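You operate a simulated robot arm through the tools that you are given. There is no shell and no other tool.

The job below is to be done with a simulated robot arm. You get a single attempt, and the scene is never put back.

TASK
Locate the white cover in the jig, pin the pusher and clamp it.
Fine: pusher forward, locking pin down in its bore, both toggles closed, fingers clear of the pads.

The check looks at the end state, three seconds after you hand in, the way a careful person would. Anything else that was tipped, shoved, dropped, spilled or broken makes it a failure. Lids that push on must go on centred and level and be pressed home; caps that screw on are set level and turned clockwise until they are tight.

THE ROBOT
A 6-joint arm with a two-finger parallel gripper, fixed in place. Base frame: the origin is at the foot of the arm, x ahead of it, y to its left, z up. Lengths are in mm, angles in degrees, forces in N, time in s.
With the tool pointing down near the work surface it reaches from about 380 to 900 mm from the base axis. Its first joint turns from -115.0 to 115.0 degrees. Payload 3.43 kg.
Tool frame: the origin (TCP) lies between the finger pads and is the grasp point; the fingertips stand 34 mm ahead of it; z points along the fingers, y is the line along which they close. Largest opening 128 mm; finger width 24, thickness 12; the body of the gripper, 48 by 130 mm, starts 96 mm behind the TCP.
Orientation is told as [roll, pitch, yaw] about the base's x, y, z axes, in that order, counted from this pose: with the fingers straight down and closing along the base's y, the tool's x points along the base's -x, its y along +y and its z along -z.

THE INTERFACE
- The arm moves only by the tool play_rows. Its argument "steps" is a list of rows, each a list of 3 entries, a list of its own where there are three numbers: the opening, from 0 (shut) to 1 (fully open), then the shift along the tool's x, y, z in units of 30 mm (1.0 is 30 mm), then the turn, a rotation vector about the tool's x, y, z in units of 6 degrees (1.0 is 6 degrees). In form: [[claw, [x, y, z], [wx, wy, wz]], ...]. A call has 1 to 20 rows; each row shifts and turns the commanded pose from where the row before left it, along the tool's axes as they then stand. A call with a number of a shift or a turn outside -1 to 1 is refused whole. Rows are played at 5 a second. More than 50 mm and 8.6 degrees between two rows, or a gripper value outside its range, and nothing of the call is played. A pose out of reach is approached as far as the arm can. The call stops where the force on the tool passes 40 N (or 10 N more than at its start, if that is more) or the arm is blocked; 0.2 s more then pass. Each finger travels about 108 mm/s and halts on what it meets, pressing with about 38 N; the grip force reading is that of the motor and also rises with nothing between the fingers. The clock runs only during rows and for 0.2 s after the last one: add rows that do not move to give the fingers time. It gives the time, the measured TCP pose, the force on the tool (base axes), the opening and the grip force at its end, in the units of the frame above (readings bear some noise), with the torque about the TCP (base axes, N m) and any sound that the robot's microphone picked up.
- Cameras (640 x 400 px; columns grow to the right, rows downward): "scene" is fixed at [59.6, -504.4, 1508.6]; the picture's right is [0.84, -0.54, 0.00], its down [-0.19, -0.30, -0.93] and it looks along [0.51, 0.78, -0.36] (base axes); focal length 351 px, centre (320, 200). "wrist" rides on the gripper at [76, -11, -160] in the tool frame; the picture's right is [0.15, 0.99, 0.00], its down [-0.88, 0.13, -0.46] and it looks along [-0.45, 0.07, 0.89] (tool axes); focal length 234 px, centre (320, 200). There is no depth. A picture from a camera that has moved, and an enlarged one, comes with that camera's place and axes in the base frame and with its lens. The place of the scene camera against the robot may be out by one fixed shift of up to 12 mm in any direction.
- camera(camera): a new picture of that camera. No time passes.
- slide_trunk(by): slides the trunk up (or, below 0, down) by that many mm; the arm rides with it, the base frame stays. It gives what a move gives, with no picture.
- inspect(camera, box): a new picture of the part [left, top, right, bottom] of that camera's present view, enlarged. No time passes.
- sign_off(): hands the job in; it is judged then, once.

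Places have to be worked out from the pictures, the camera data and where the tool is seen. Open the gripper and draw the arm clear of the work before you hand the job in, unless the task says otherwise.

The tools are called by a JSON object that holds its "api" and its "payload". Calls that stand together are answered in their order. play_rows: Moves the arm, as the interface text tells. Its arguments: {"type":"object","properties":{"steps":{"type":"array"}},"required":["steps"]} The other tools are called the same way: slide_trunk (by) slides the trunk up or down; camera (camera) takes a picture; inspect (camera, box) takes an enlarged picture of a part of a camera's view; sign_off () hands the job in.

At the start:

```text
clock: 0.0
position: [389.6, 412.8, 1208.1]
tool_rot: [0.0, 0.0, 0.0]
ft_force: [0.0, 0.5, 0.7]
ft_torque: [-0.01, -0.02, 0.01]
opening: 128.2
grip_force: 0.1
trunk travel left (down, up): [-550.0, 240.0]
```

scene: 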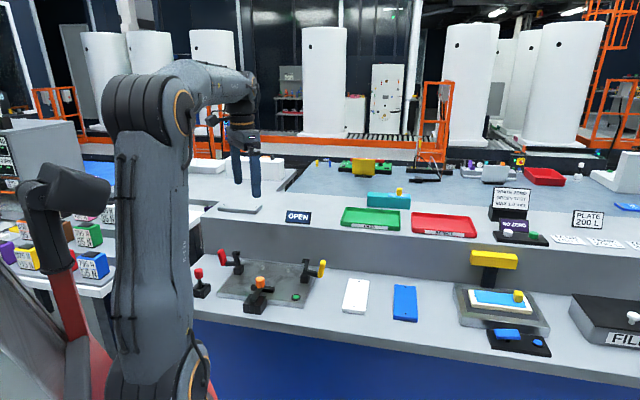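
wrist: 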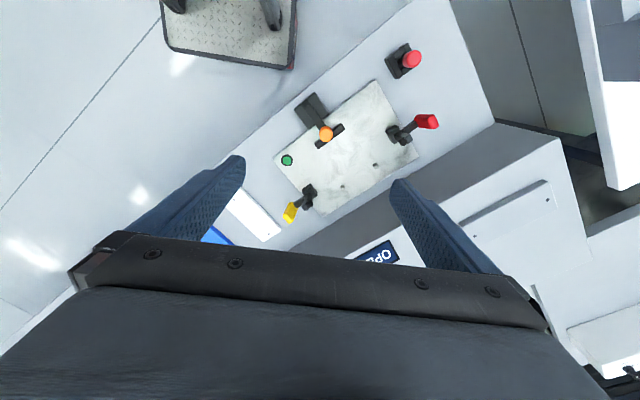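

I start by looking closely at the jig area in both cameras before moving anything.

{"api": "inspect", "payload": {"camera": "scene", "box": [180, 230, 440, 330]}}

{"api": "inspect", "payload": {"camera": "wrist", "box": [180, 20, 480, 250]}}

{"api": "inspect", "payload": {"camera": "scene", "box": [430, 180, 640, 360]}}

```text
2.46 times, centred on (310, 280) of scene
camera zoom: at [59.6, -504.4, 1508.6], right [0.84, -0.54, 0.0], down [-0.19, -0.3, -0.93], along [0.51, 0.78, -0.36], focal length 864 px, centre (345, 3)
```

zoom: 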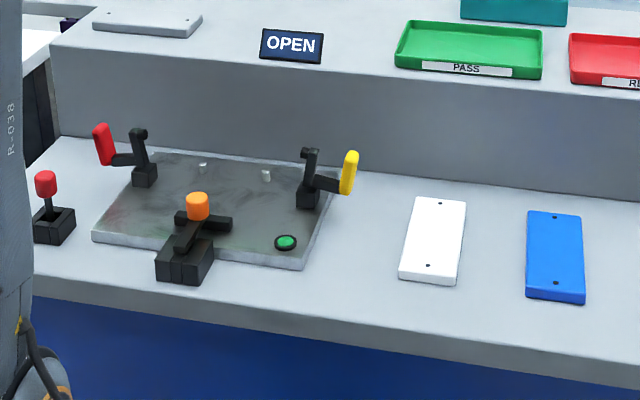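

```text
1.74 times, centred on (330, 135) of wrist
camera zoom: at [314.8, 401.2, 1367.8], right [-0.15, 0.99, 0.0], down [0.88, 0.13, 0.46], along [0.45, 0.07, -0.89], focal length 407 px, centre (303, 313)
```

zoom: 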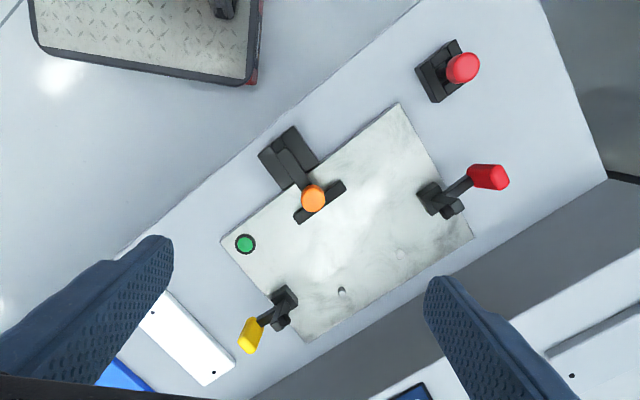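

```text
2.22 times, centred on (535, 270) of scene
camera zoom: at [59.6, -504.4, 1508.6], right [0.84, -0.54, 0.0], down [-0.19, -0.3, -0.93], along [0.51, 0.78, -0.36], focal length 780 px, centre (-158, 44)
```

zoom: 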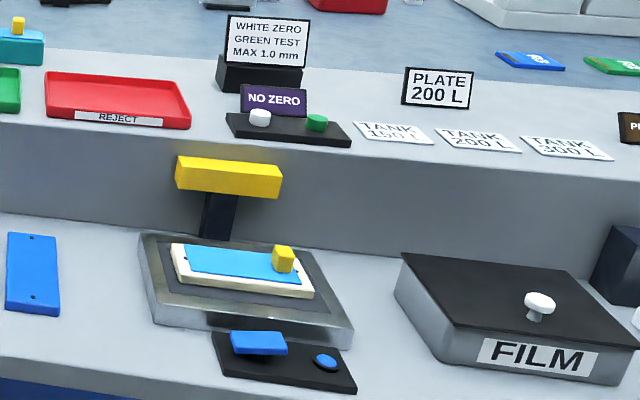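

The jig plate carries two locating pins, a red-handled and a yellow-handled toggle, and an orange-knobbed pusher. A red-knobbed item stands in a block beside it. Triangulating the orange knob puts it near (425, 431, 833), so I'll lower the wrist camera over the jig for a closer view, staying well above everything.

{"api": "play_rows", "payload": {"steps": [[1, [-0.52, 0.27, 0.9], [0, 0, 0]], [1, [-0.52, 0.27, 0.9], [0, 0, 0]], [1, [-0.52, 0.27, 0.9], [0, 0, 0]], [1, [-0.52, 0.27, 0.9], [0, 0, 0]], [1, [-0.52, 0.27, 0.9], [0, 0, 0]], [1, [-0.52, 0.27, 0.9], [0, 0, 0]], [1, [-0.52, 0.27, 0.9], [0, 0, 0]], [1, [0, 0, 0], [0, 0, 0]]]}}

```text
clock: 1.8
position: [498.3, 469.2, 1019.4]
tool_rot: [0.0, 0.0, 0.0]
ft_force: [-0.7, 0.2, -0.3]
ft_torque: [0.01, -0.02, 0.01]
opening: 127.9
grip_force: 0.1
trunk travel left (down, up): [-550.0, 240.0]
```

The arm is at (498, 469, 1019) as commanded. Now I take pictures from this closer spot.

{"api": "camera", "payload": {"camera": "wrist"}}

{"api": "inspect", "payload": {"camera": "wrist", "box": [200, 20, 480, 195]}}

{"api": "camera", "payload": {"camera": "scene"}}

```text
taken
camera wrist: at [423.5, 457.5, 1179.1], right [-0.15, 0.99, 0.0], down [0.88, 0.13, 0.46], along [0.45, 0.07, -0.89], focal length 234 px, centre (320, 200)
```

wrist: 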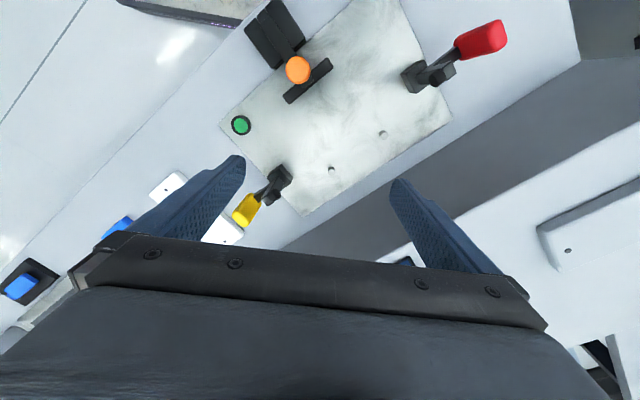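

```text
2.29 times, centred on (340, 108) of wrist
camera zoom: at [423.5, 457.5, 1179.1], right [-0.15, 0.99, 0.0], down [0.88, 0.13, 0.46], along [0.45, 0.07, -0.89], focal length 535 px, centre (274, 411)
```

zoom: 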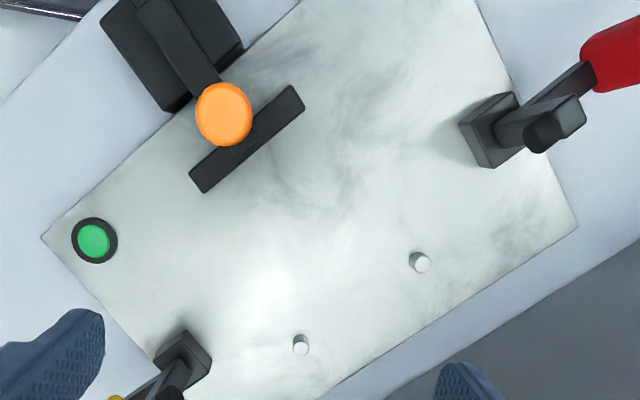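

```text
taken
```

scene: 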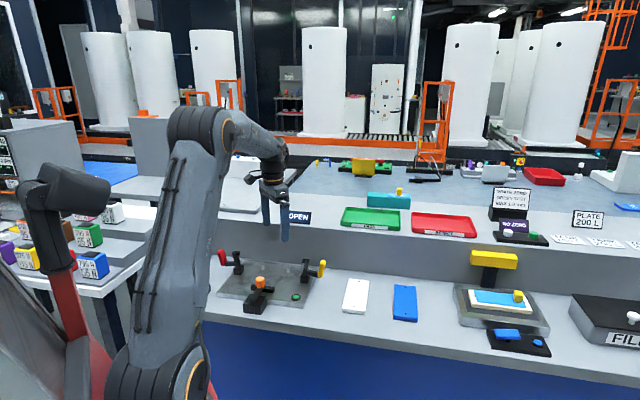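

Rays from the two wrist views put the plate top at about z 800, the locating pins at about (554, 496) and (484, 567), and the orange knob at about (417, 429, 848). I'll drop a bit closer over the pusher, with fingertips still above 900, to see the bore and find which part is the locking pin.

{"api": "play_rows", "payload": {"steps": [[1, [0.6, -0.33, 0.87], [0, 0, 0]], [1, [0.6, -0.33, 0.87], [0, 0, 0]], [1, [0.6, -0.33, 0.87], [0, 0, 0]], [1, [0, 0, 0], [0, 0, 0]]]}}

{"api": "inspect", "payload": {"camera": "wrist", "box": [200, 40, 440, 190]}}

{"api": "camera", "payload": {"camera": "wrist"}}

{"api": "inspect", "payload": {"camera": "scene", "box": [185, 240, 335, 320]}}

```text
clock: 2.8
position: [443.0, 439.8, 942.5]
tool_rot: [0.0, 0.0, 0.0]
ft_force: [-1.3, 0.4, -0.2]
ft_torque: [-0.01, 0.0, 0.02]
opening: 127.8
grip_force: 0.1
trunk travel left (down, up): [-550.0, 240.0]
```

```text
2.67 times, centred on (320, 115) of wrist
camera zoom: at [368.7, 428.2, 1100.7], right [-0.15, 0.99, 0.0], down [0.88, 0.13, 0.46], along [0.45, 0.07, -0.89], focal length 624 px, centre (320, 427)
```

zoom: 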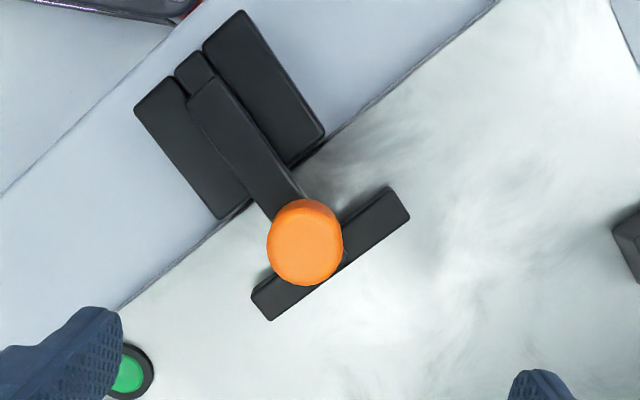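

```text
taken
camera wrist: at [368.7, 428.2, 1100.7], right [-0.15, 0.99, 0.0], down [0.88, 0.13, 0.46], along [0.45, 0.07, -0.89], focal length 234 px, centre (320, 200)
```

wrist: 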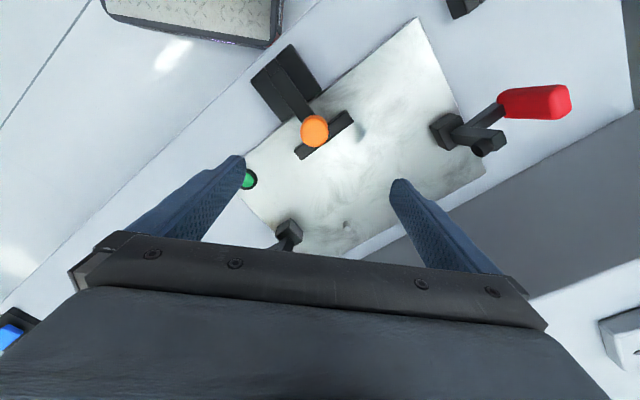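

```text
4.27 times, centred on (260, 280) of scene
camera zoom: at [59.6, -504.4, 1508.6], right [0.84, -0.54, 0.0], down [-0.19, -0.3, -0.93], along [0.51, 0.78, -0.36], focal length 1498 px, centre (576, -141)
```

zoom: 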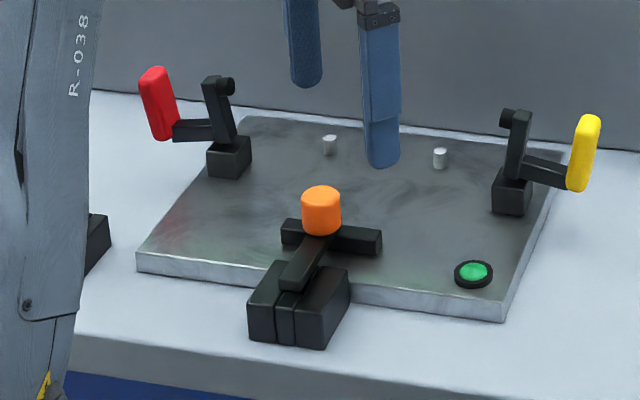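

The pusher is a rod in a slotted guide block with a T-bar and an orange knob. Both toggles stand open, arms up and handles out, with their tops near z 885. Next I'll look at the red-knobbed item near (262, 568), staying above z 930 at the fingertips.

{"api": "play_rows", "payload": {"steps": [[1, [0.2, 0.2, -0.8], [0, 0, 0]], [1, [0.85, 0.75, -0.2], [0, 0, 0]], [1, [0.85, 0.75, 0], [0, 0, 0]], [1, [0.85, 0.75, 0], [0, 0, 0]], [1, [0.85, 0.75, 0], [0, 0, 0]], [1, [0.8, 0.6, 0], [0, 0, 0]], [1, [0, 0, 0], [0, 0, 0]]]}}

{"api": "camera", "payload": {"camera": "wrist"}}

{"api": "inspect", "payload": {"camera": "wrist", "box": [240, 60, 400, 160]}}

{"api": "inspect", "payload": {"camera": "wrist", "box": [360, 0, 640, 175]}}

```text
clock: 4.4
position: [313.0, 554.5, 971.7]
tool_rot: [0.0, 0.0, 0.1]
ft_force: [-0.7, 0.7, -0.7]
ft_torque: [0.0, 0.03, 0.02]
opening: 128.0
grip_force: 0.0
trunk travel left (down, up): [-550.0, 240.0]
```

```text
taken
camera wrist: at [237.9, 542.7, 1131.1], right [-0.15, 0.99, 0.0], down [0.88, 0.13, 0.46], along [0.45, 0.07, -0.89], focal length 234 px, centre (320, 200)
```

wrist: 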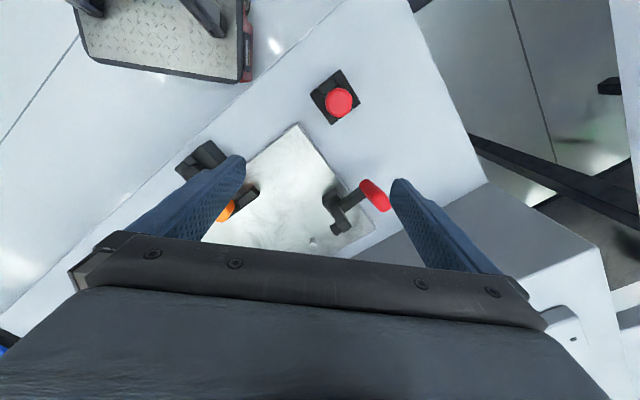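

```text
4.00 times, centred on (320, 110) of wrist
camera zoom: at [237.9, 542.7, 1131.1], right [-0.15, 0.99, 0.0], down [0.88, 0.13, 0.46], along [0.45, 0.07, -0.89], focal length 937 px, centre (320, 560)
```

zoom: 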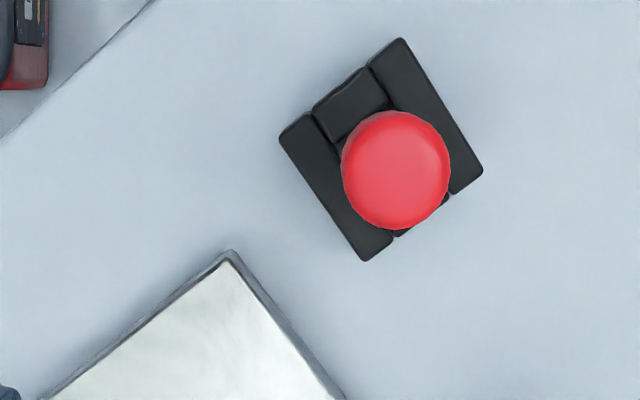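

```text
2.29 times, centred on (500, 88) of wrist
camera zoom: at [237.9, 542.7, 1131.1], right [-0.15, 0.99, 0.0], down [0.88, 0.13, 0.46], along [0.45, 0.07, -0.89], focal length 535 px, centre (-91, 457)
```

zoom: 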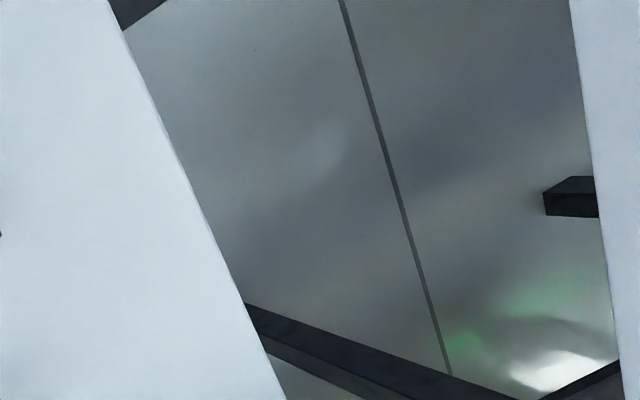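

The red knob is about 30 mm across, its top near (257, 566, 858), on a stem standing in a four-piece holder block. It looks like the stowed locking pin. I zoom the scene camera tightly on the guide block, the holder, the toggles and the covers to understand them.

{"api": "inspect", "payload": {"camera": "scene", "box": [235, 268, 285, 318]}}

{"api": "inspect", "payload": {"camera": "scene", "box": [185, 245, 245, 305]}}

{"api": "inspect", "payload": {"camera": "scene", "box": [290, 245, 340, 310]}}

{"api": "inspect", "payload": {"camera": "scene", "box": [330, 265, 430, 330]}}

```text
8.00 times, centred on (260, 293) of scene
camera zoom: at [59.6, -504.4, 1508.6], right [0.84, -0.54, 0.0], down [-0.19, -0.3, -0.93], along [0.51, 0.78, -0.36], focal length 2809 px, centre (800, -544)
```

zoom: 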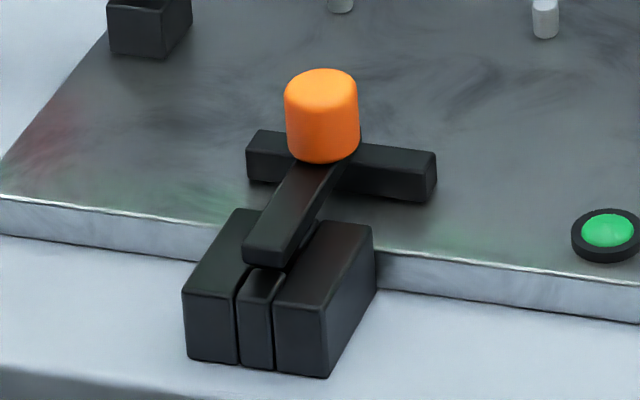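

```text
6.67 times, centred on (215, 275) of scene
camera zoom: at [59.6, -504.4, 1508.6], right [0.84, -0.54, 0.0], down [-0.19, -0.3, -0.93], along [0.51, 0.78, -0.36], focal length 2341 px, centre (1020, -300)
```

zoom: 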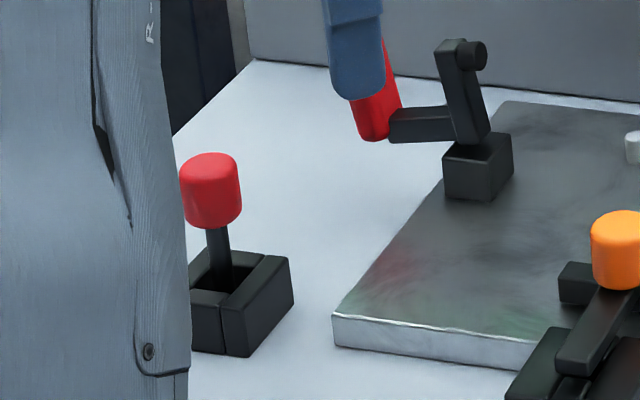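

```text
6.15 times, centred on (315, 278) of scene
camera zoom: at [59.6, -504.4, 1508.6], right [0.84, -0.54, 0.0], down [-0.19, -0.3, -0.93], along [0.51, 0.78, -0.36], focal length 2161 px, centre (351, -277)
```

zoom: 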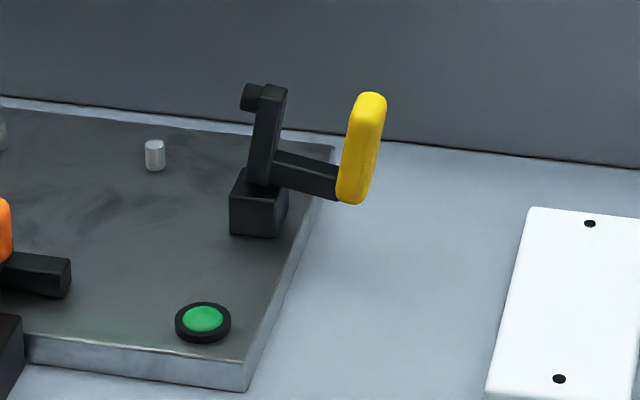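

```text
6.15 times, centred on (380, 298) of scene
camera zoom: at [59.6, -504.4, 1508.6], right [0.84, -0.54, 0.0], down [-0.19, -0.3, -0.93], along [0.51, 0.78, -0.36], focal length 2161 px, centre (-49, -400)
```

zoom: 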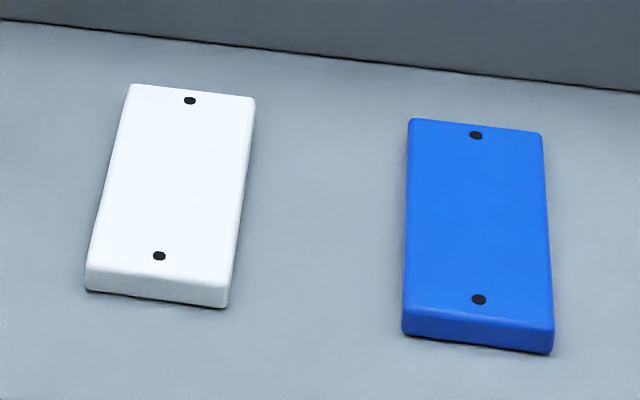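

The picture is now clear. The red-knobbed stem stands loosely in a holder and is the locking pin; the pusher's rod tail now covers the guide block's bore and will uncover it when pushed forward. The white cover is about 170 x 73 mm, centred near (689, 257) with its top near z 794, and its long axis lies across the jig's. I'll go above it and turn the tool about +45° to line up for a grip across its width.

{"api": "play_rows", "payload": {"steps": [[1, [-0.96, -0.76, 0], [0, 0, 0]], [1, [-0.96, -0.76, 0], [0, 0, 0]], [1, [-0.96, -0.76, 0], [0, 0, 0]], [1, [-0.96, -0.76, 0], [0, 0, 0]], [1, [-0.96, -0.76, 0], [0, 0, 0]], [1, [-0.96, -0.76, 0], [0, 0, 0]], [1, [-0.96, -0.76, 0], [0, 0, 0]], [1, [-0.96, -0.76, 0], [0, 0, 0]], [1, [-0.96, -0.76, 0], [0, 0, 0]], [1, [-0.96, -0.76, 0], [0, 0, 0]], [1, [-0.96, -0.76, 0], [0, 0, 0]], [1, [-0.96, -0.76, 0], [0, 0, 0]], [1, [-0.96, -0.76, 0], [0, 0, 0]], [1, [0, 0, 0], [0, 0, 0]]]}}

{"api": "play_rows", "payload": {"steps": [[1, [0, 0, 0], [0, 0, -0.95]], [1, [0, 0, 0], [0, 0, -0.95]], [1, [0, 0, 0], [0, 0, -0.95]], [1, [0, 0, 0], [0, 0, -0.95]], [1, [0, 0, 0], [0, 0, -0.95]], [1, [0, 0, 0], [0, 0, -0.95]], [1, [0, 0, 0], [0, 0, -0.95]], [1, [0, 0, 0], [0, 0, -0.9]], [1, [0, 0, 0], [0, 0, 0]]]}}

{"api": "camera", "payload": {"camera": "wrist"}}

{"api": "inspect", "payload": {"camera": "wrist", "box": [220, 60, 420, 235]}}

```text
clock: 7.4
position: [686.6, 258.3, 970.0]
tool_rot: [0.0, 0.0, 0.0]
ft_force: [-0.3, -0.6, 0.2]
ft_torque: [-0.03, -0.03, 0.01]
opening: 127.8
grip_force: 0.1
trunk travel left (down, up): [-550.0, 240.0]
```

```text
clock: 9.4
position: [687.5, 257.3, 970.8]
tool_rot: [0.0, 0.0, 45.3]
ft_force: [-0.5, -0.5, 0.1]
ft_torque: [-0.01, -0.02, 0.03]
opening: 127.9
grip_force: 0.1
trunk travel left (down, up): [-550.0, 240.0]
```

```text
taken
camera wrist: at [642.8, 195.2, 1130.4], right [-0.81, 0.59, 0.0], down [0.53, 0.72, 0.46], along [0.27, 0.37, -0.89], focal length 234 px, centre (320, 200)
```

wrist: 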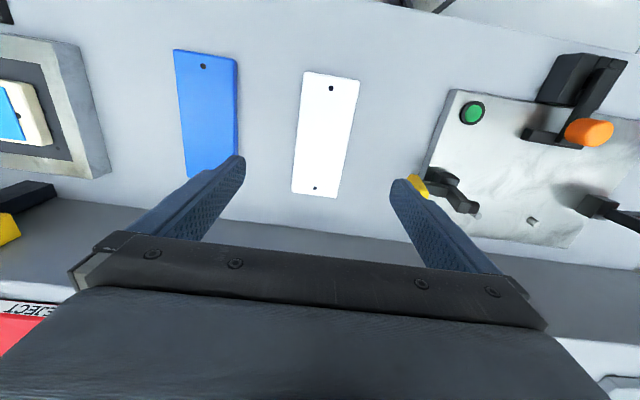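

```text
2.29 times, centred on (320, 148) of wrist
camera zoom: at [642.8, 195.2, 1130.4], right [-0.81, 0.59, 0.0], down [0.53, 0.72, 0.46], along [0.27, 0.37, -0.89], focal length 535 px, centre (320, 320)
```

zoom: 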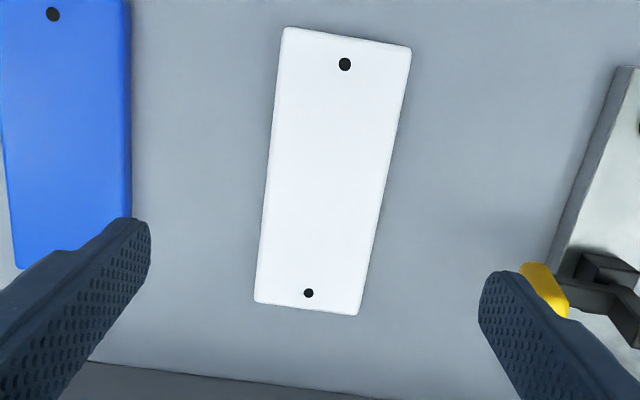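

The cover's top is near z 798, its centre near (687, 261), its size about 169 x 71 mm and its long axis at 45°, so the tool is well aligned. I shift about 2.5 mm along its length and descend in stages to about TCP z 828.

{"api": "play_rows", "payload": {"steps": [[1, [-0.09, 0.08, 0.8], [0, 0, 0.05]], [1, [0, 0, 0.8], [0, 0, 0]], [1, [0, 0, 0.8], [0, 0, 0]], [1, [0, 0, 0.8], [0, 0, 0]], [1, [0, 0, 0.8], [0, 0, 0]], [1, [0, 0, 0.6], [0, 0, 0]], [1, [0, 0, 0.1], [0, 0, 0]], [1, [0, 0, 0], [0, 0, 0]]]}}

{"api": "camera", "payload": {"camera": "wrist"}}

{"api": "inspect", "payload": {"camera": "scene", "box": [310, 230, 430, 320]}}

```text
clock: 11.2
position: [687.9, 261.6, 829.5]
tool_rot: [0.0, 0.0, 45.0]
ft_force: [0.2, -0.5, -0.2]
ft_torque: [0.01, 0.03, 0.01]
opening: 127.9
grip_force: 0.1
trunk travel left (down, up): [-550.0, 240.0]
```

```text
taken
camera wrist: at [642.8, 198.8, 989.3], right [-0.8, 0.6, 0.0], down [0.53, 0.71, 0.46], along [0.27, 0.37, -0.89], focal length 234 px, centre (320, 200)
```

wrist: 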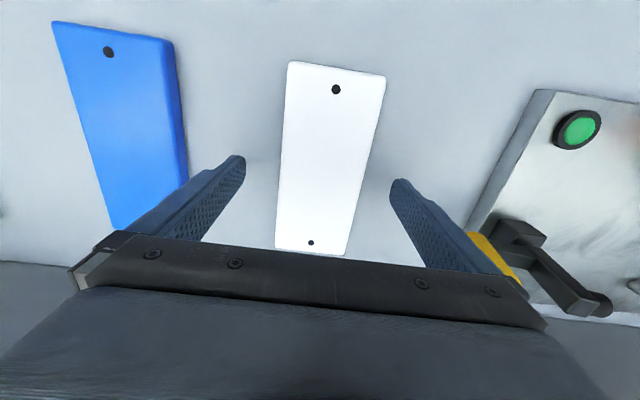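

```text
4.44 times, centred on (370, 275) of scene
camera zoom: at [59.6, -504.4, 1508.6], right [0.84, -0.54, 0.0], down [-0.19, -0.3, -0.93], along [0.51, 0.78, -0.36], focal length 1561 px, centre (98, -133)
```

zoom: 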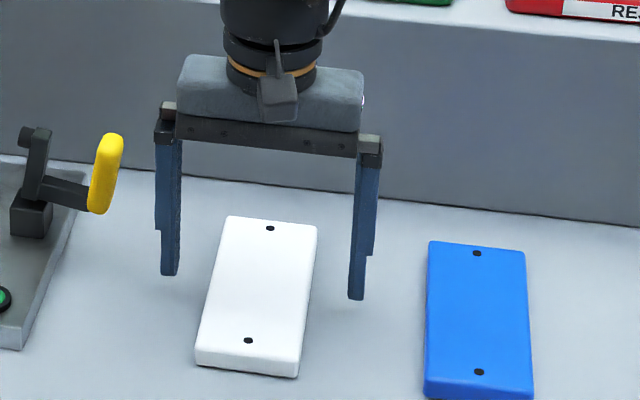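

The cover sits centred between the fingers and the force is near zero, with tips at z ≈ 795. I lower another 8.5 mm, so the tips are about 10 mm below the cover's top, and watch the force.

{"api": "play_rows", "payload": {"steps": [[1, [0, 0, 0.15], [0, 0, 0]], [1, [0, 0, 0.13], [0, 0, 0]], [1, [0, 0, 0], [0, 0, 0]]]}}

{"api": "inspect", "payload": {"camera": "scene", "box": [330, 265, 400, 315]}}

```text
clock: 12.0
position: [686.9, 259.8, 822.0]
tool_rot: [0.1, 0.1, 44.9]
ft_force: [-0.7, -0.4, -0.2]
ft_torque: [0.01, 0.03, -0.04]
opening: 128.2
grip_force: 0.1
trunk travel left (down, up): [-550.0, 240.0]
```

```text
8.00 times, centred on (365, 290) of scene
camera zoom: at [59.6, -504.4, 1508.6], right [0.84, -0.54, 0.0], down [-0.19, -0.3, -0.93], along [0.51, 0.78, -0.36], focal length 2809 px, centre (-40, -520)
```

zoom: 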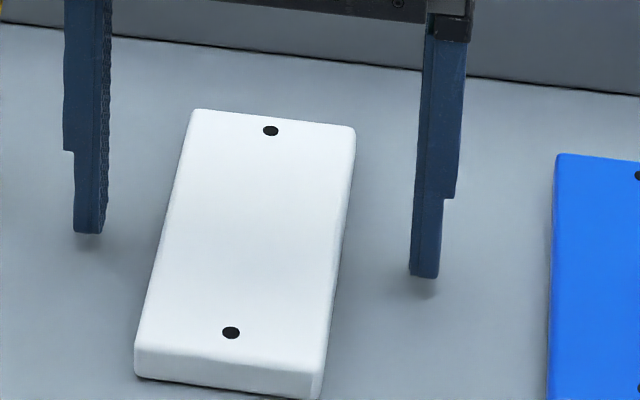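

The tips appear to be a few mm above the table, judging by the contact shadows, with no force yet. I lower 3 mm more and then close on the cover.

{"api": "play_rows", "payload": {"steps": [[1, [0, 0, 0.1], [0, 0, 0]], [1, [0, 0, 0], [0, 0, 0]], [1, [0, 0, 0], [0, 0, 0]]]}}

{"api": "play_rows", "payload": {"steps": [[0.75, [0, 0, 0], [0, 0, 0]], [0.62, [0, 0, 0], [0, 0, 0]], [0.52, [0, 0, 0], [0, 0, 0]], [0.45, [0, 0, 0], [0, 0, 0]], [0.45, [0, 0, 0], [0, 0, 0]], [0.45, [0, 0, 0], [0, 0, 0]]]}}

{"api": "inspect", "payload": {"camera": "scene", "box": [330, 265, 400, 315]}}

{"api": "camera", "payload": {"camera": "wrist"}}

```text
clock: 12.8
position: [686.7, 260.4, 817.6]
tool_rot: [0.1, 0.1, 45.0]
ft_force: [0.3, -0.3, 0.5]
ft_torque: [0.01, -0.03, 0.01]
opening: 128.0
grip_force: 0.0
trunk travel left (down, up): [-550.0, 240.0]
```

```text
clock: 14.2
position: [686.3, 261.8, 819.5]
tool_rot: [-0.1, 0.0, 45.0]
ft_force: [0.9, 0.4, 0.6]
ft_torque: [0.09, 0.12, 0.03]
opening: 73.5
grip_force: 38.4
trunk travel left (down, up): [-550.0, 240.0]
```

```text
8.00 times, centred on (365, 290) of scene
camera zoom: at [59.6, -504.4, 1508.6], right [0.84, -0.54, 0.0], down [-0.19, -0.3, -0.93], along [0.51, 0.78, -0.36], focal length 2809 px, centre (-40, -520)
```

zoom: 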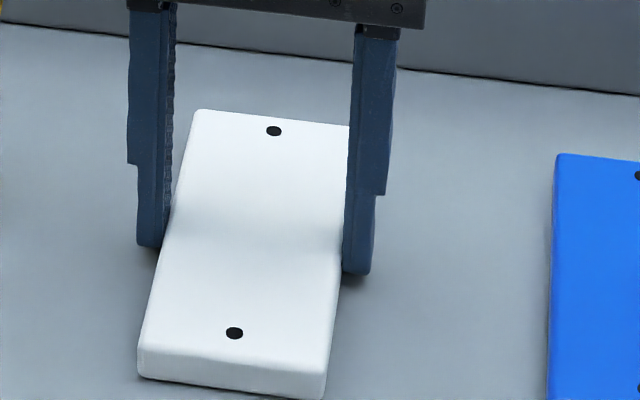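

```text
taken
camera wrist: at [642.7, 198.7, 978.4], right [-0.8, 0.6, 0.0], down [0.53, 0.71, 0.46], along [0.27, 0.37, -0.89], focal length 234 px, centre (320, 200)
```

wrist: 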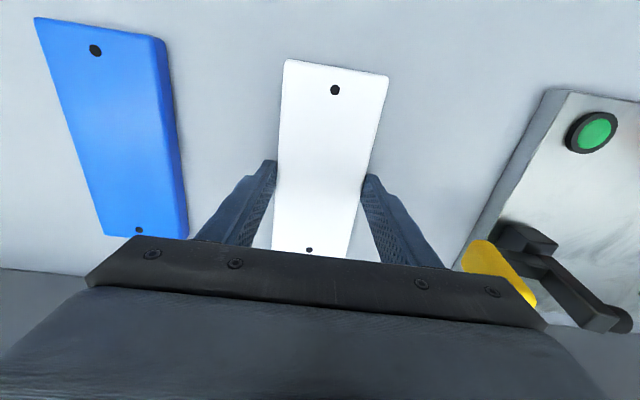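

The cover is held: opening 73.5 mm, 38 N. From the earlier views the pins are near (484, 567) and (554, 496), and the toggles are symmetric about the pin midpoint and about 43 mm in front of it. The seated cover therefore butts against the pins, so I'll lift it straight up to about z 960.

{"api": "play_rows", "payload": {"steps": [[0.45, [0, 0, -0.2], [0, 0, 0]], [0.45, [0, 0, -0.5], [0, 0, 0]], [0.45, [0, 0, -0.8], [0, 0, 0]], [0.45, [0, 0, -0.8], [0, 0, 0]], [0.45, [0, 0, -0.8], [0, 0, 0]], [0.45, [0, 0, -0.8], [0, 0, 0]], [0.45, [0, 0, -0.8], [0, 0, 0]], [0.45, [0, 0, 0], [0, 0, 0]]]}}

{"api": "camera", "payload": {"camera": "wrist"}}

{"api": "inspect", "payload": {"camera": "scene", "box": [300, 200, 440, 320]}}

```text
clock: 16.0
position: [687.2, 261.4, 959.7]
tool_rot: [-0.1, 0.0, 45.0]
ft_force: [0.6, 0.1, -3.3]
ft_torque: [0.0, -0.02, 0.01]
opening: 73.5
grip_force: 38.4
trunk travel left (down, up): [-550.0, 240.0]
```

```text
taken
camera wrist: at [642.7, 199.5, 1120.0], right [-0.8, 0.6, 0.0], down [0.53, 0.71, 0.46], along [0.27, 0.37, -0.89], focal length 234 px, centre (320, 200)
```

wrist: 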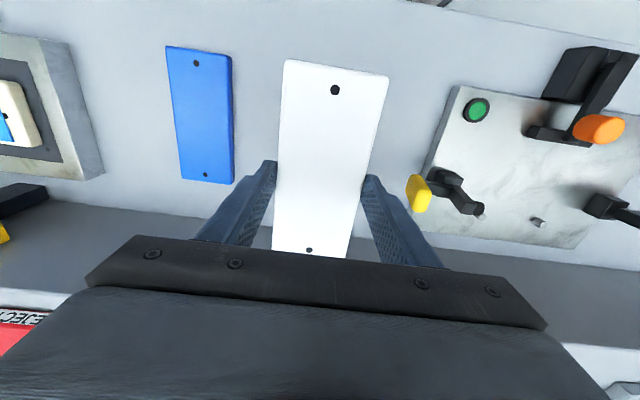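

```text
3.33 times, centred on (370, 260) of scene
camera zoom: at [59.6, -504.4, 1508.6], right [0.84, -0.54, 0.0], down [-0.19, -0.3, -0.93], along [0.51, 0.78, -0.36], focal length 1170 px, centre (153, 0)
```

zoom: 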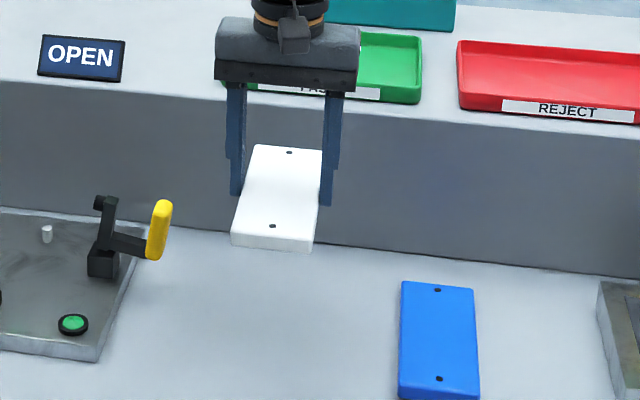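

The cover is lifted level, with about 3.3 N of weight. Before moving it, I zoom on the jig from this side to refine the pin, toggle and pusher-bar positions.

{"api": "inspect", "payload": {"camera": "wrist", "box": [400, 30, 640, 260]}}

{"api": "inspect", "payload": {"camera": "wrist", "box": [500, 30, 640, 130]}}

```text
1.74 times, centred on (520, 145) of wrist
camera zoom: at [642.7, 199.5, 1120.0], right [-0.8, 0.6, 0.0], down [0.53, 0.71, 0.46], along [0.27, 0.37, -0.89], focal length 407 px, centre (-28, 296)
```

zoom: 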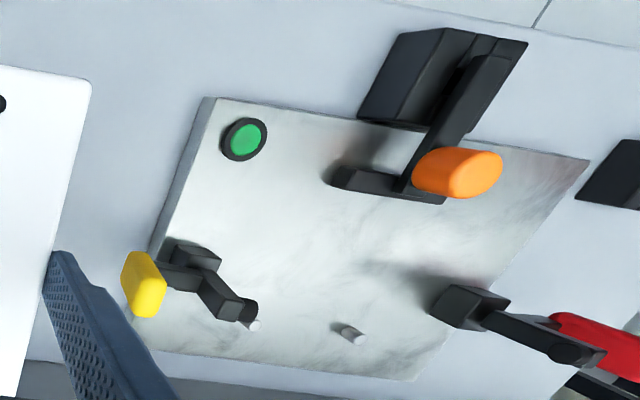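

```text
4.00 times, centred on (570, 80) of wrist
camera zoom: at [642.7, 199.5, 1120.0], right [-0.8, 0.6, 0.0], down [0.53, 0.71, 0.46], along [0.27, 0.37, -0.89], focal length 937 px, centre (-680, 680)
```

zoom: 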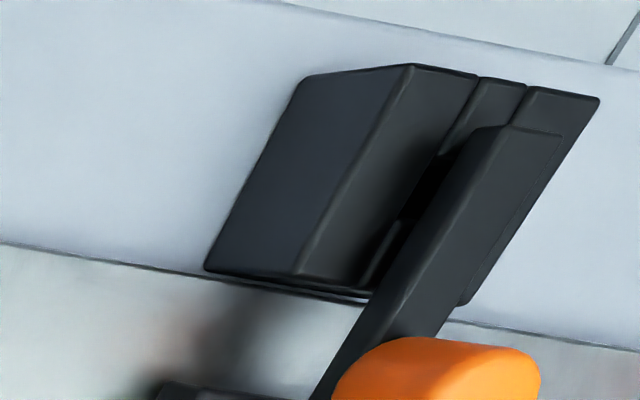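

This view confirms the bore: a dark square gap in the guide's slot, under the rod's tail, between its front and rear filler pieces. The pins refine to about (484.5, 567) and (553.5, 498). I now rotate the cover by -90° here, clear of everything, and then carry it over the jig.

{"api": "play_rows", "payload": {"steps": [[0.45, [0, 0, 0], [0, 0, 0.5]], [0.45, [0, 0, 0], [0, 0, 1]], [0.45, [0, 0, 0], [0, 0, 1]], [0.45, [0, 0, 0], [0, 0, 1]], [0.45, [0, 0, 0], [0, 0, 1]], [0.45, [0, 0, 0], [0, 0, 1]], [0.45, [0, 0, 0], [0, 0, 1]], [0.45, [0, 0, 0], [0, 0, 1]], [0.45, [0, 0, 0], [0, 0, 1]], [0.45, [0, 0, 0], [0, 0, 1]], [0.45, [0, 0, 0], [0, 0, 1]], [0.45, [0, 0, 0], [0, 0, 1]], [0.45, [0, 0, 0], [0, 0, 1]], [0.45, [0, 0, 0], [0, 0, 1]], [0.45, [0, 0, 0], [0, 0, 1]], [0.45, [0, 0, 0], [0, 0, 0.5]], [0.45, [0, 0, 0], [0, 0, 0]]]}}

```text
clock: 19.6
position: [685.2, 260.5, 959.4]
tool_rot: [-0.1, 0.0, -45.0]
ft_force: [1.0, 0.0, -3.1]
ft_torque: [0.01, 0.01, -0.01]
opening: 73.4
grip_force: 38.4
trunk travel left (down, up): [-550.0, 240.0]
```

The cover is rotated, with the tool yaw at -45°. I now carry it about 311 mm along the jig's long axis to hover over its place, with its bottom near z 925, above the toggles.

{"api": "play_rows", "payload": {"steps": [[0.45, [0.94, 0.072, 0], [0, 0, 0]], [0.45, [0.94, 0.072, 0], [0, 0, 0]], [0.45, [0.94, 0.072, 0], [0, 0, 0]], [0.45, [0.94, 0.072, 0], [0, 0, 0]], [0.45, [0.94, 0.072, 0], [0, 0, 0]], [0.45, [0.94, 0.072, 0], [0, 0, 0]], [0.45, [0.94, 0.072, 0], [0, 0, 0]], [0.45, [0.94, 0.072, 0], [0, 0, 0]], [0.45, [0.94, 0.072, 0], [0, 0, 0]], [0.45, [0.94, 0.072, 0], [0, 0, 0]], [0.45, [0.94, 0.072, 0], [0, 0, 0]], [0.45, [0, 0, 0], [0, 0, 0]]]}}

{"api": "camera", "payload": {"camera": "wrist"}}

{"api": "inspect", "payload": {"camera": "scene", "box": [190, 200, 340, 320]}}

```text
clock: 22.2
position: [484.8, 498.7, 958.5]
tool_rot: [0.0, 0.0, -45.1]
ft_force: [-0.7, -0.8, -3.8]
ft_torque: [0.02, -0.01, 0.02]
opening: 73.5
grip_force: 38.2
trunk travel left (down, up): [-550.0, 240.0]
```

```text
taken
camera wrist: at [424.6, 543.6, 1118.9], right [0.6, 0.8, 0.0], down [0.71, -0.53, 0.46], along [0.37, -0.27, -0.89], focal length 234 px, centre (320, 200)
```

wrist: 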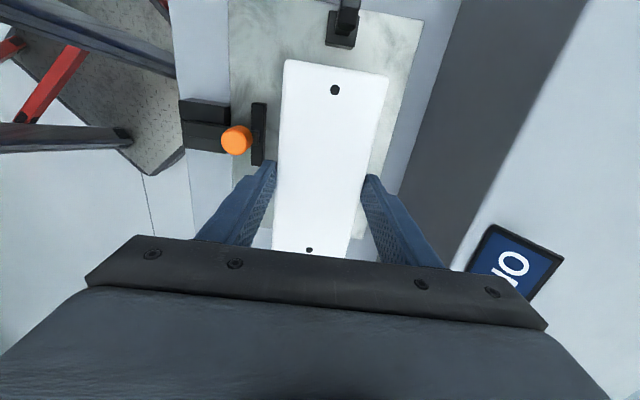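

```text
3.33 times, centred on (265, 260) of scene
camera zoom: at [59.6, -504.4, 1508.6], right [0.84, -0.54, 0.0], down [-0.19, -0.3, -0.93], along [0.51, 0.78, -0.36], focal length 1170 px, centre (503, 0)
```

zoom: 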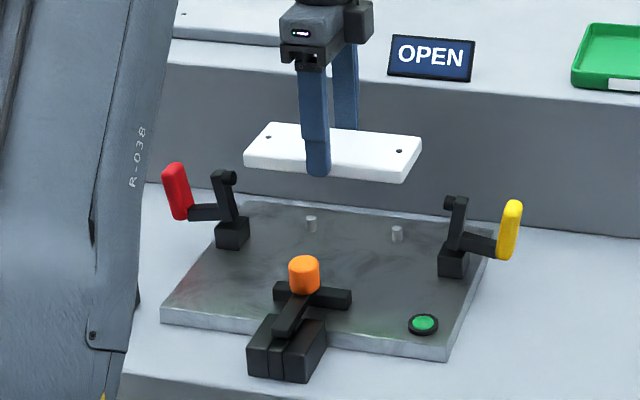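

The cover hovers squarely over the plate, and the rays confirm the bar face is about 32 mm in front of the cover's planned front edge. I lower 120 mm to about 4 mm above the expected contact height, then check.

{"api": "play_rows", "payload": {"steps": [[0.45, [0, 0, 0.7], [0, 0, 0]], [0.45, [0, 0, 0.8], [0, 0, 0]], [0.45, [0, 0, 0.8], [0, 0, 0]], [0.45, [0, 0, 0.8], [0, 0, 0]], [0.45, [0, 0, 0.5], [0, 0, 0]], [0.45, [0, 0, 0.3], [0, 0, 0]], [0.45, [0, 0, 0.1], [0, 0, 0]], [0.45, [0, 0, 0], [0, 0, 0]]]}}

{"api": "inspect", "payload": {"camera": "scene", "box": [200, 230, 340, 320]}}

{"api": "camera", "payload": {"camera": "wrist"}}

```text
clock: 24.0
position: [484.7, 497.1, 839.1]
tool_rot: [0.0, -0.1, -45.0]
ft_force: [0.1, 0.6, -2.7]
ft_torque: [0.01, 0.0, 0.02]
opening: 73.5
grip_force: 37.8
trunk travel left (down, up): [-550.0, 240.0]
```

```text
4.44 times, centred on (270, 275) of scene
camera zoom: at [59.6, -504.4, 1508.6], right [0.84, -0.54, 0.0], down [-0.19, -0.3, -0.93], along [0.51, 0.78, -0.36], focal length 1561 px, centre (542, -133)
```

zoom: 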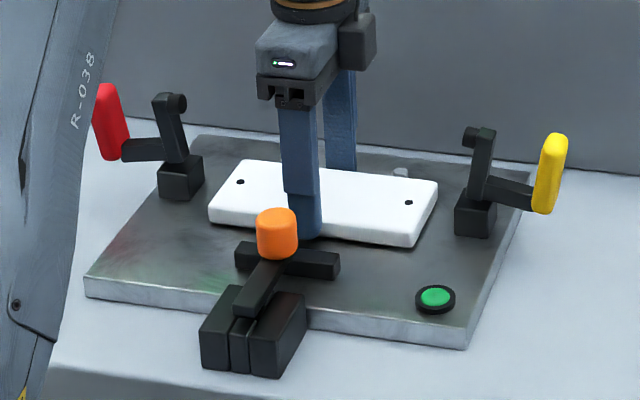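

```text
taken
camera wrist: at [424.8, 542.8, 998.9], right [0.6, 0.8, 0.0], down [0.71, -0.53, 0.46], along [0.37, -0.27, -0.89], focal length 234 px, centre (320, 200)
```

wrist: 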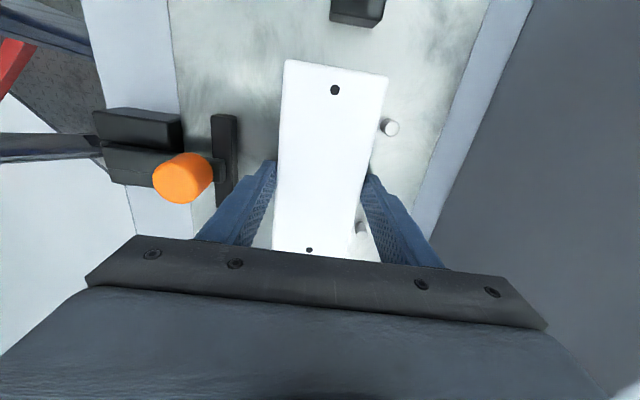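

The pins now show beside the cover's back edge, and the gap looks small, so I zoom in to measure it before setting down.

{"api": "inspect", "payload": {"camera": "wrist", "box": [260, 60, 440, 260]}}

{"api": "inspect", "payload": {"camera": "scene", "box": [235, 260, 305, 305]}}

```text
2.00 times, centred on (350, 160) of wrist
camera zoom: at [424.8, 542.8, 998.9], right [0.6, 0.8, 0.0], down [0.71, -0.53, 0.46], along [0.37, -0.27, -0.89], focal length 468 px, centre (260, 280)
```

zoom: 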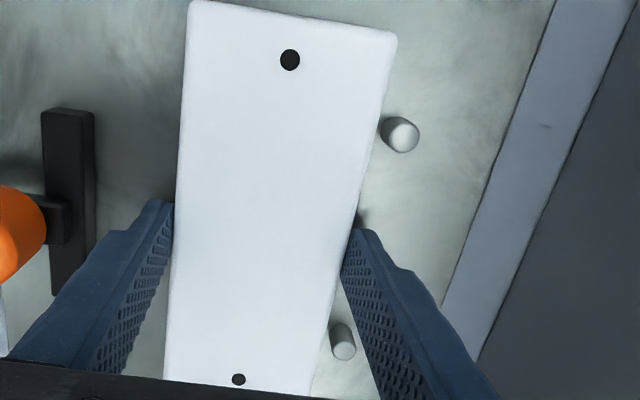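

```text
8.89 times, centred on (270, 282) of scene
camera zoom: at [59.6, -504.4, 1508.6], right [0.84, -0.54, 0.0], down [-0.19, -0.3, -0.93], along [0.51, 0.78, -0.36], focal length 3121 px, centre (764, -533)
```

zoom: 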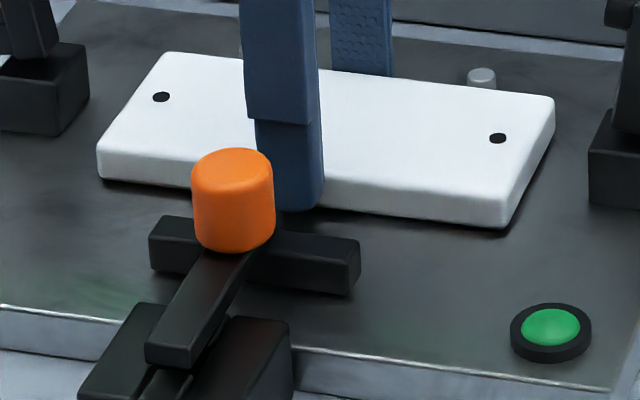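

The pins are about 12 mm across and the cover's back edge is roughly 5 mm clear of them. I back off 2 mm for margin and lower 3.6 mm, watching the vertical force.

{"api": "play_rows", "payload": {"steps": [[0.45, [0, -0.07, 0], [0, 0, 0]], [0.45, [0, 0, 0.06], [0, 0, 0]], [0.45, [0, 0, 0.06], [0, 0, 0]], [0.45, [0, 0, 0], [0, 0, 0]]]}}

```text
clock: 25.0
position: [483.7, 495.7, 838.5]
tool_rot: [0.2, 0.0, -45.0]
ft_force: [-4.0, -3.3, 30.7]
ft_torque: [-0.3, 0.15, -0.01]
opening: 73.6
grip_force: 37.6
trunk travel left (down, up): [-550.0, 240.0]
```

There is contact already: 31 N upward at TCP z 838.5, about 20 mm above the grasp height. I check with the cameras whether the cover is resting on the plate or on something else.

{"api": "inspect", "payload": {"camera": "scene", "box": [235, 260, 305, 305]}}

{"api": "inspect", "payload": {"camera": "wrist", "box": [260, 60, 440, 260]}}

```text
8.89 times, centred on (270, 282) of scene
camera zoom: at [59.6, -504.4, 1508.6], right [0.84, -0.54, 0.0], down [-0.19, -0.3, -0.93], along [0.51, 0.78, -0.36], focal length 3121 px, centre (764, -533)
```

zoom: 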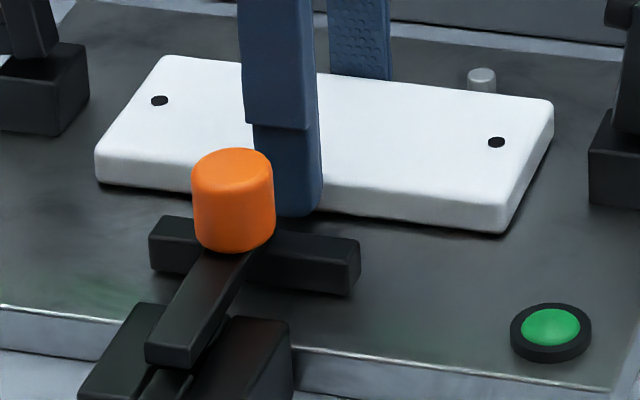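

```text
2.00 times, centred on (350, 160) of wrist
camera zoom: at [422.9, 540.7, 998.3], right [0.6, 0.8, 0.0], down [0.71, -0.53, 0.46], along [0.37, -0.27, -0.89], focal length 468 px, centre (260, 280)
```

zoom: 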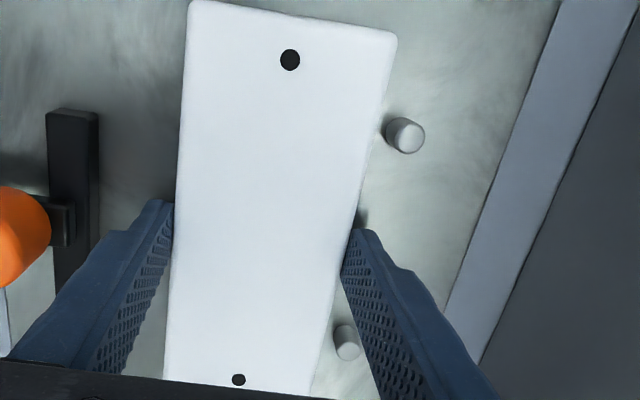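

The cover lies flat on the plate, clear of both pins. I relieve the pressing by about 2.4 mm, then open only to about 85 mm so the fingers stay clear of the pusher bar and pins.

{"api": "play_rows", "payload": {"steps": [[0.45, [0, 0, -0.08], [0, 0, 0]], [0.45, [0, 0, 0], [0, 0, 0]], [0.6, [0, 0, 0], [0, 0, 0]], [0.66, [0, 0, 0], [0, 0, 0]], [0.66, [0, 0, 0], [0, 0, 0]]]}}

{"api": "inspect", "payload": {"camera": "scene", "box": [235, 260, 305, 305]}}

```text
clock: 26.2
position: [484.3, 497.2, 838.1]
tool_rot: [-0.1, 0.0, -45.1]
ft_force: [-0.6, -0.2, -0.7]
ft_torque: [-0.02, 0.02, -0.01]
opening: 84.4
grip_force: 0.1
trunk travel left (down, up): [-550.0, 240.0]
```

```text
8.89 times, centred on (270, 282) of scene
camera zoom: at [59.6, -504.4, 1508.6], right [0.84, -0.54, 0.0], down [-0.19, -0.3, -0.93], along [0.51, 0.78, -0.36], focal length 3121 px, centre (764, -533)
```

zoom: 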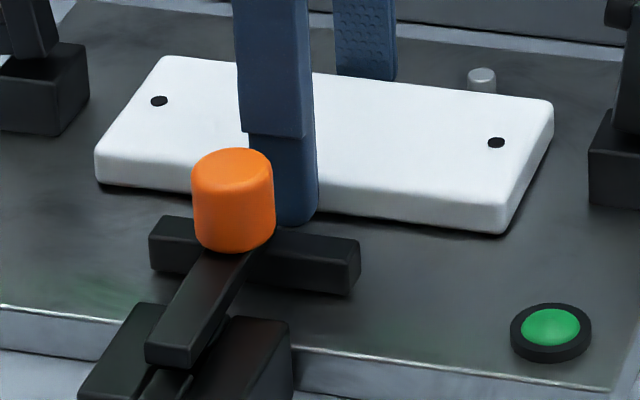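

The cover is released and did not move. I lift straight up 120 mm and look at the seat from above.

{"api": "play_rows", "payload": {"steps": [[0.66, [0, 0, -0.3], [0, 0, 0]], [0.66, [0, 0, -0.7], [0, 0, 0]], [0.66, [0, 0, -1], [0, 0, 0]], [0.66, [0, 0, -1], [0, 0, 0]], [0.66, [0, 0, -1], [0, 0, 0]], [0.66, [0, 0, 0], [0, 0, 0]]]}}

{"api": "camera", "payload": {"camera": "wrist"}}

{"api": "inspect", "payload": {"camera": "wrist", "box": [180, 10, 460, 240]}}

{"api": "inspect", "payload": {"camera": "scene", "box": [200, 230, 340, 320]}}

```text
clock: 27.6
position: [483.7, 495.7, 958.4]
tool_rot: [0.0, -0.1, -45.0]
ft_force: [0.0, -0.4, -0.1]
ft_torque: [0.01, -0.01, 0.01]
opening: 84.4
grip_force: 0.1
trunk travel left (down, up): [-550.0, 240.0]
```

```text
taken
camera wrist: at [423.5, 541.1, 1117.7], right [0.6, 0.8, 0.0], down [0.71, -0.53, 0.46], along [0.37, -0.27, -0.89], focal length 234 px, centre (320, 200)
```

wrist: 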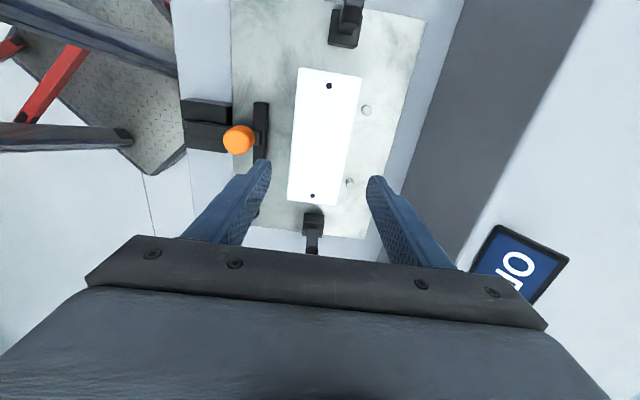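

```text
1.74 times, centred on (320, 125) of wrist
camera zoom: at [423.5, 541.1, 1117.7], right [0.6, 0.8, 0.0], down [0.71, -0.53, 0.46], along [0.37, -0.27, -0.89], focal length 407 px, centre (320, 330)
```

zoom: 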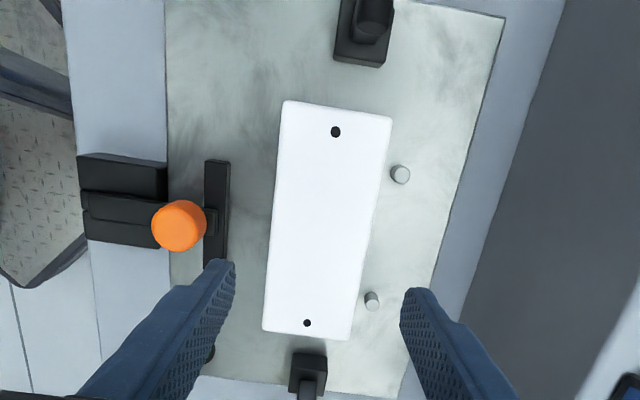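

```text
4.44 times, centred on (270, 275) of scene
camera zoom: at [59.6, -504.4, 1508.6], right [0.84, -0.54, 0.0], down [-0.19, -0.3, -0.93], along [0.51, 0.78, -0.36], focal length 1561 px, centre (542, -133)
```

zoom: 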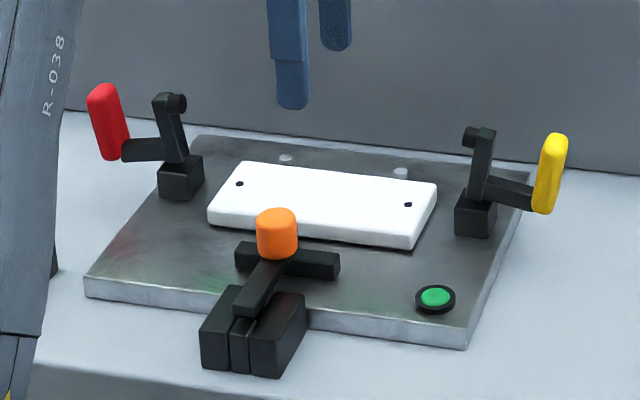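

The cover sits flat, square and a few mm clear of the pins, centred between the toggles. Next is the pusher, so I zoom on it from here to fix the heights of the knob, rod and bar.

{"api": "inspect", "payload": {"camera": "wrist", "box": [170, 85, 290, 175]}}

{"api": "inspect", "payload": {"camera": "scene", "box": [240, 270, 285, 315]}}

```text
4.44 times, centred on (230, 130) of wrist
camera zoom: at [423.5, 541.1, 1117.7], right [0.6, 0.8, 0.0], down [0.71, -0.53, 0.46], along [0.37, -0.27, -0.89], focal length 1041 px, centre (720, 511)
```

zoom: 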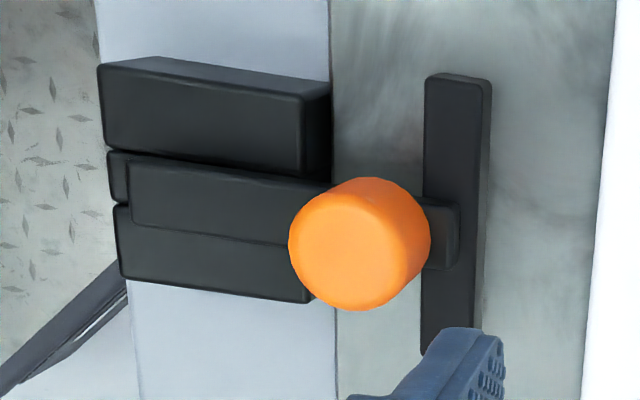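

```text
8.89 times, centred on (262, 292) of scene
camera zoom: at [59.6, -504.4, 1508.6], right [0.84, -0.54, 0.0], down [-0.19, -0.3, -0.93], along [0.51, 0.78, -0.36], focal length 3121 px, centre (831, -622)
```

zoom: 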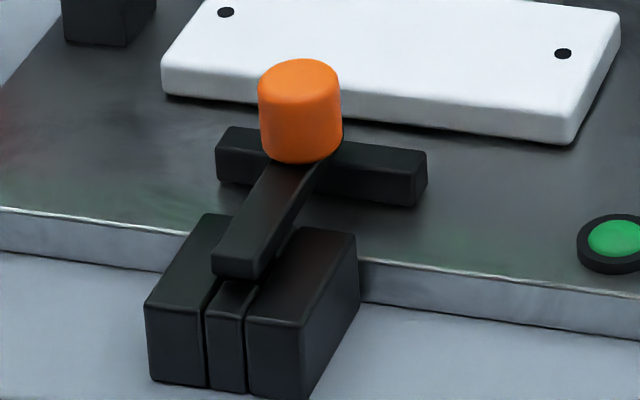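

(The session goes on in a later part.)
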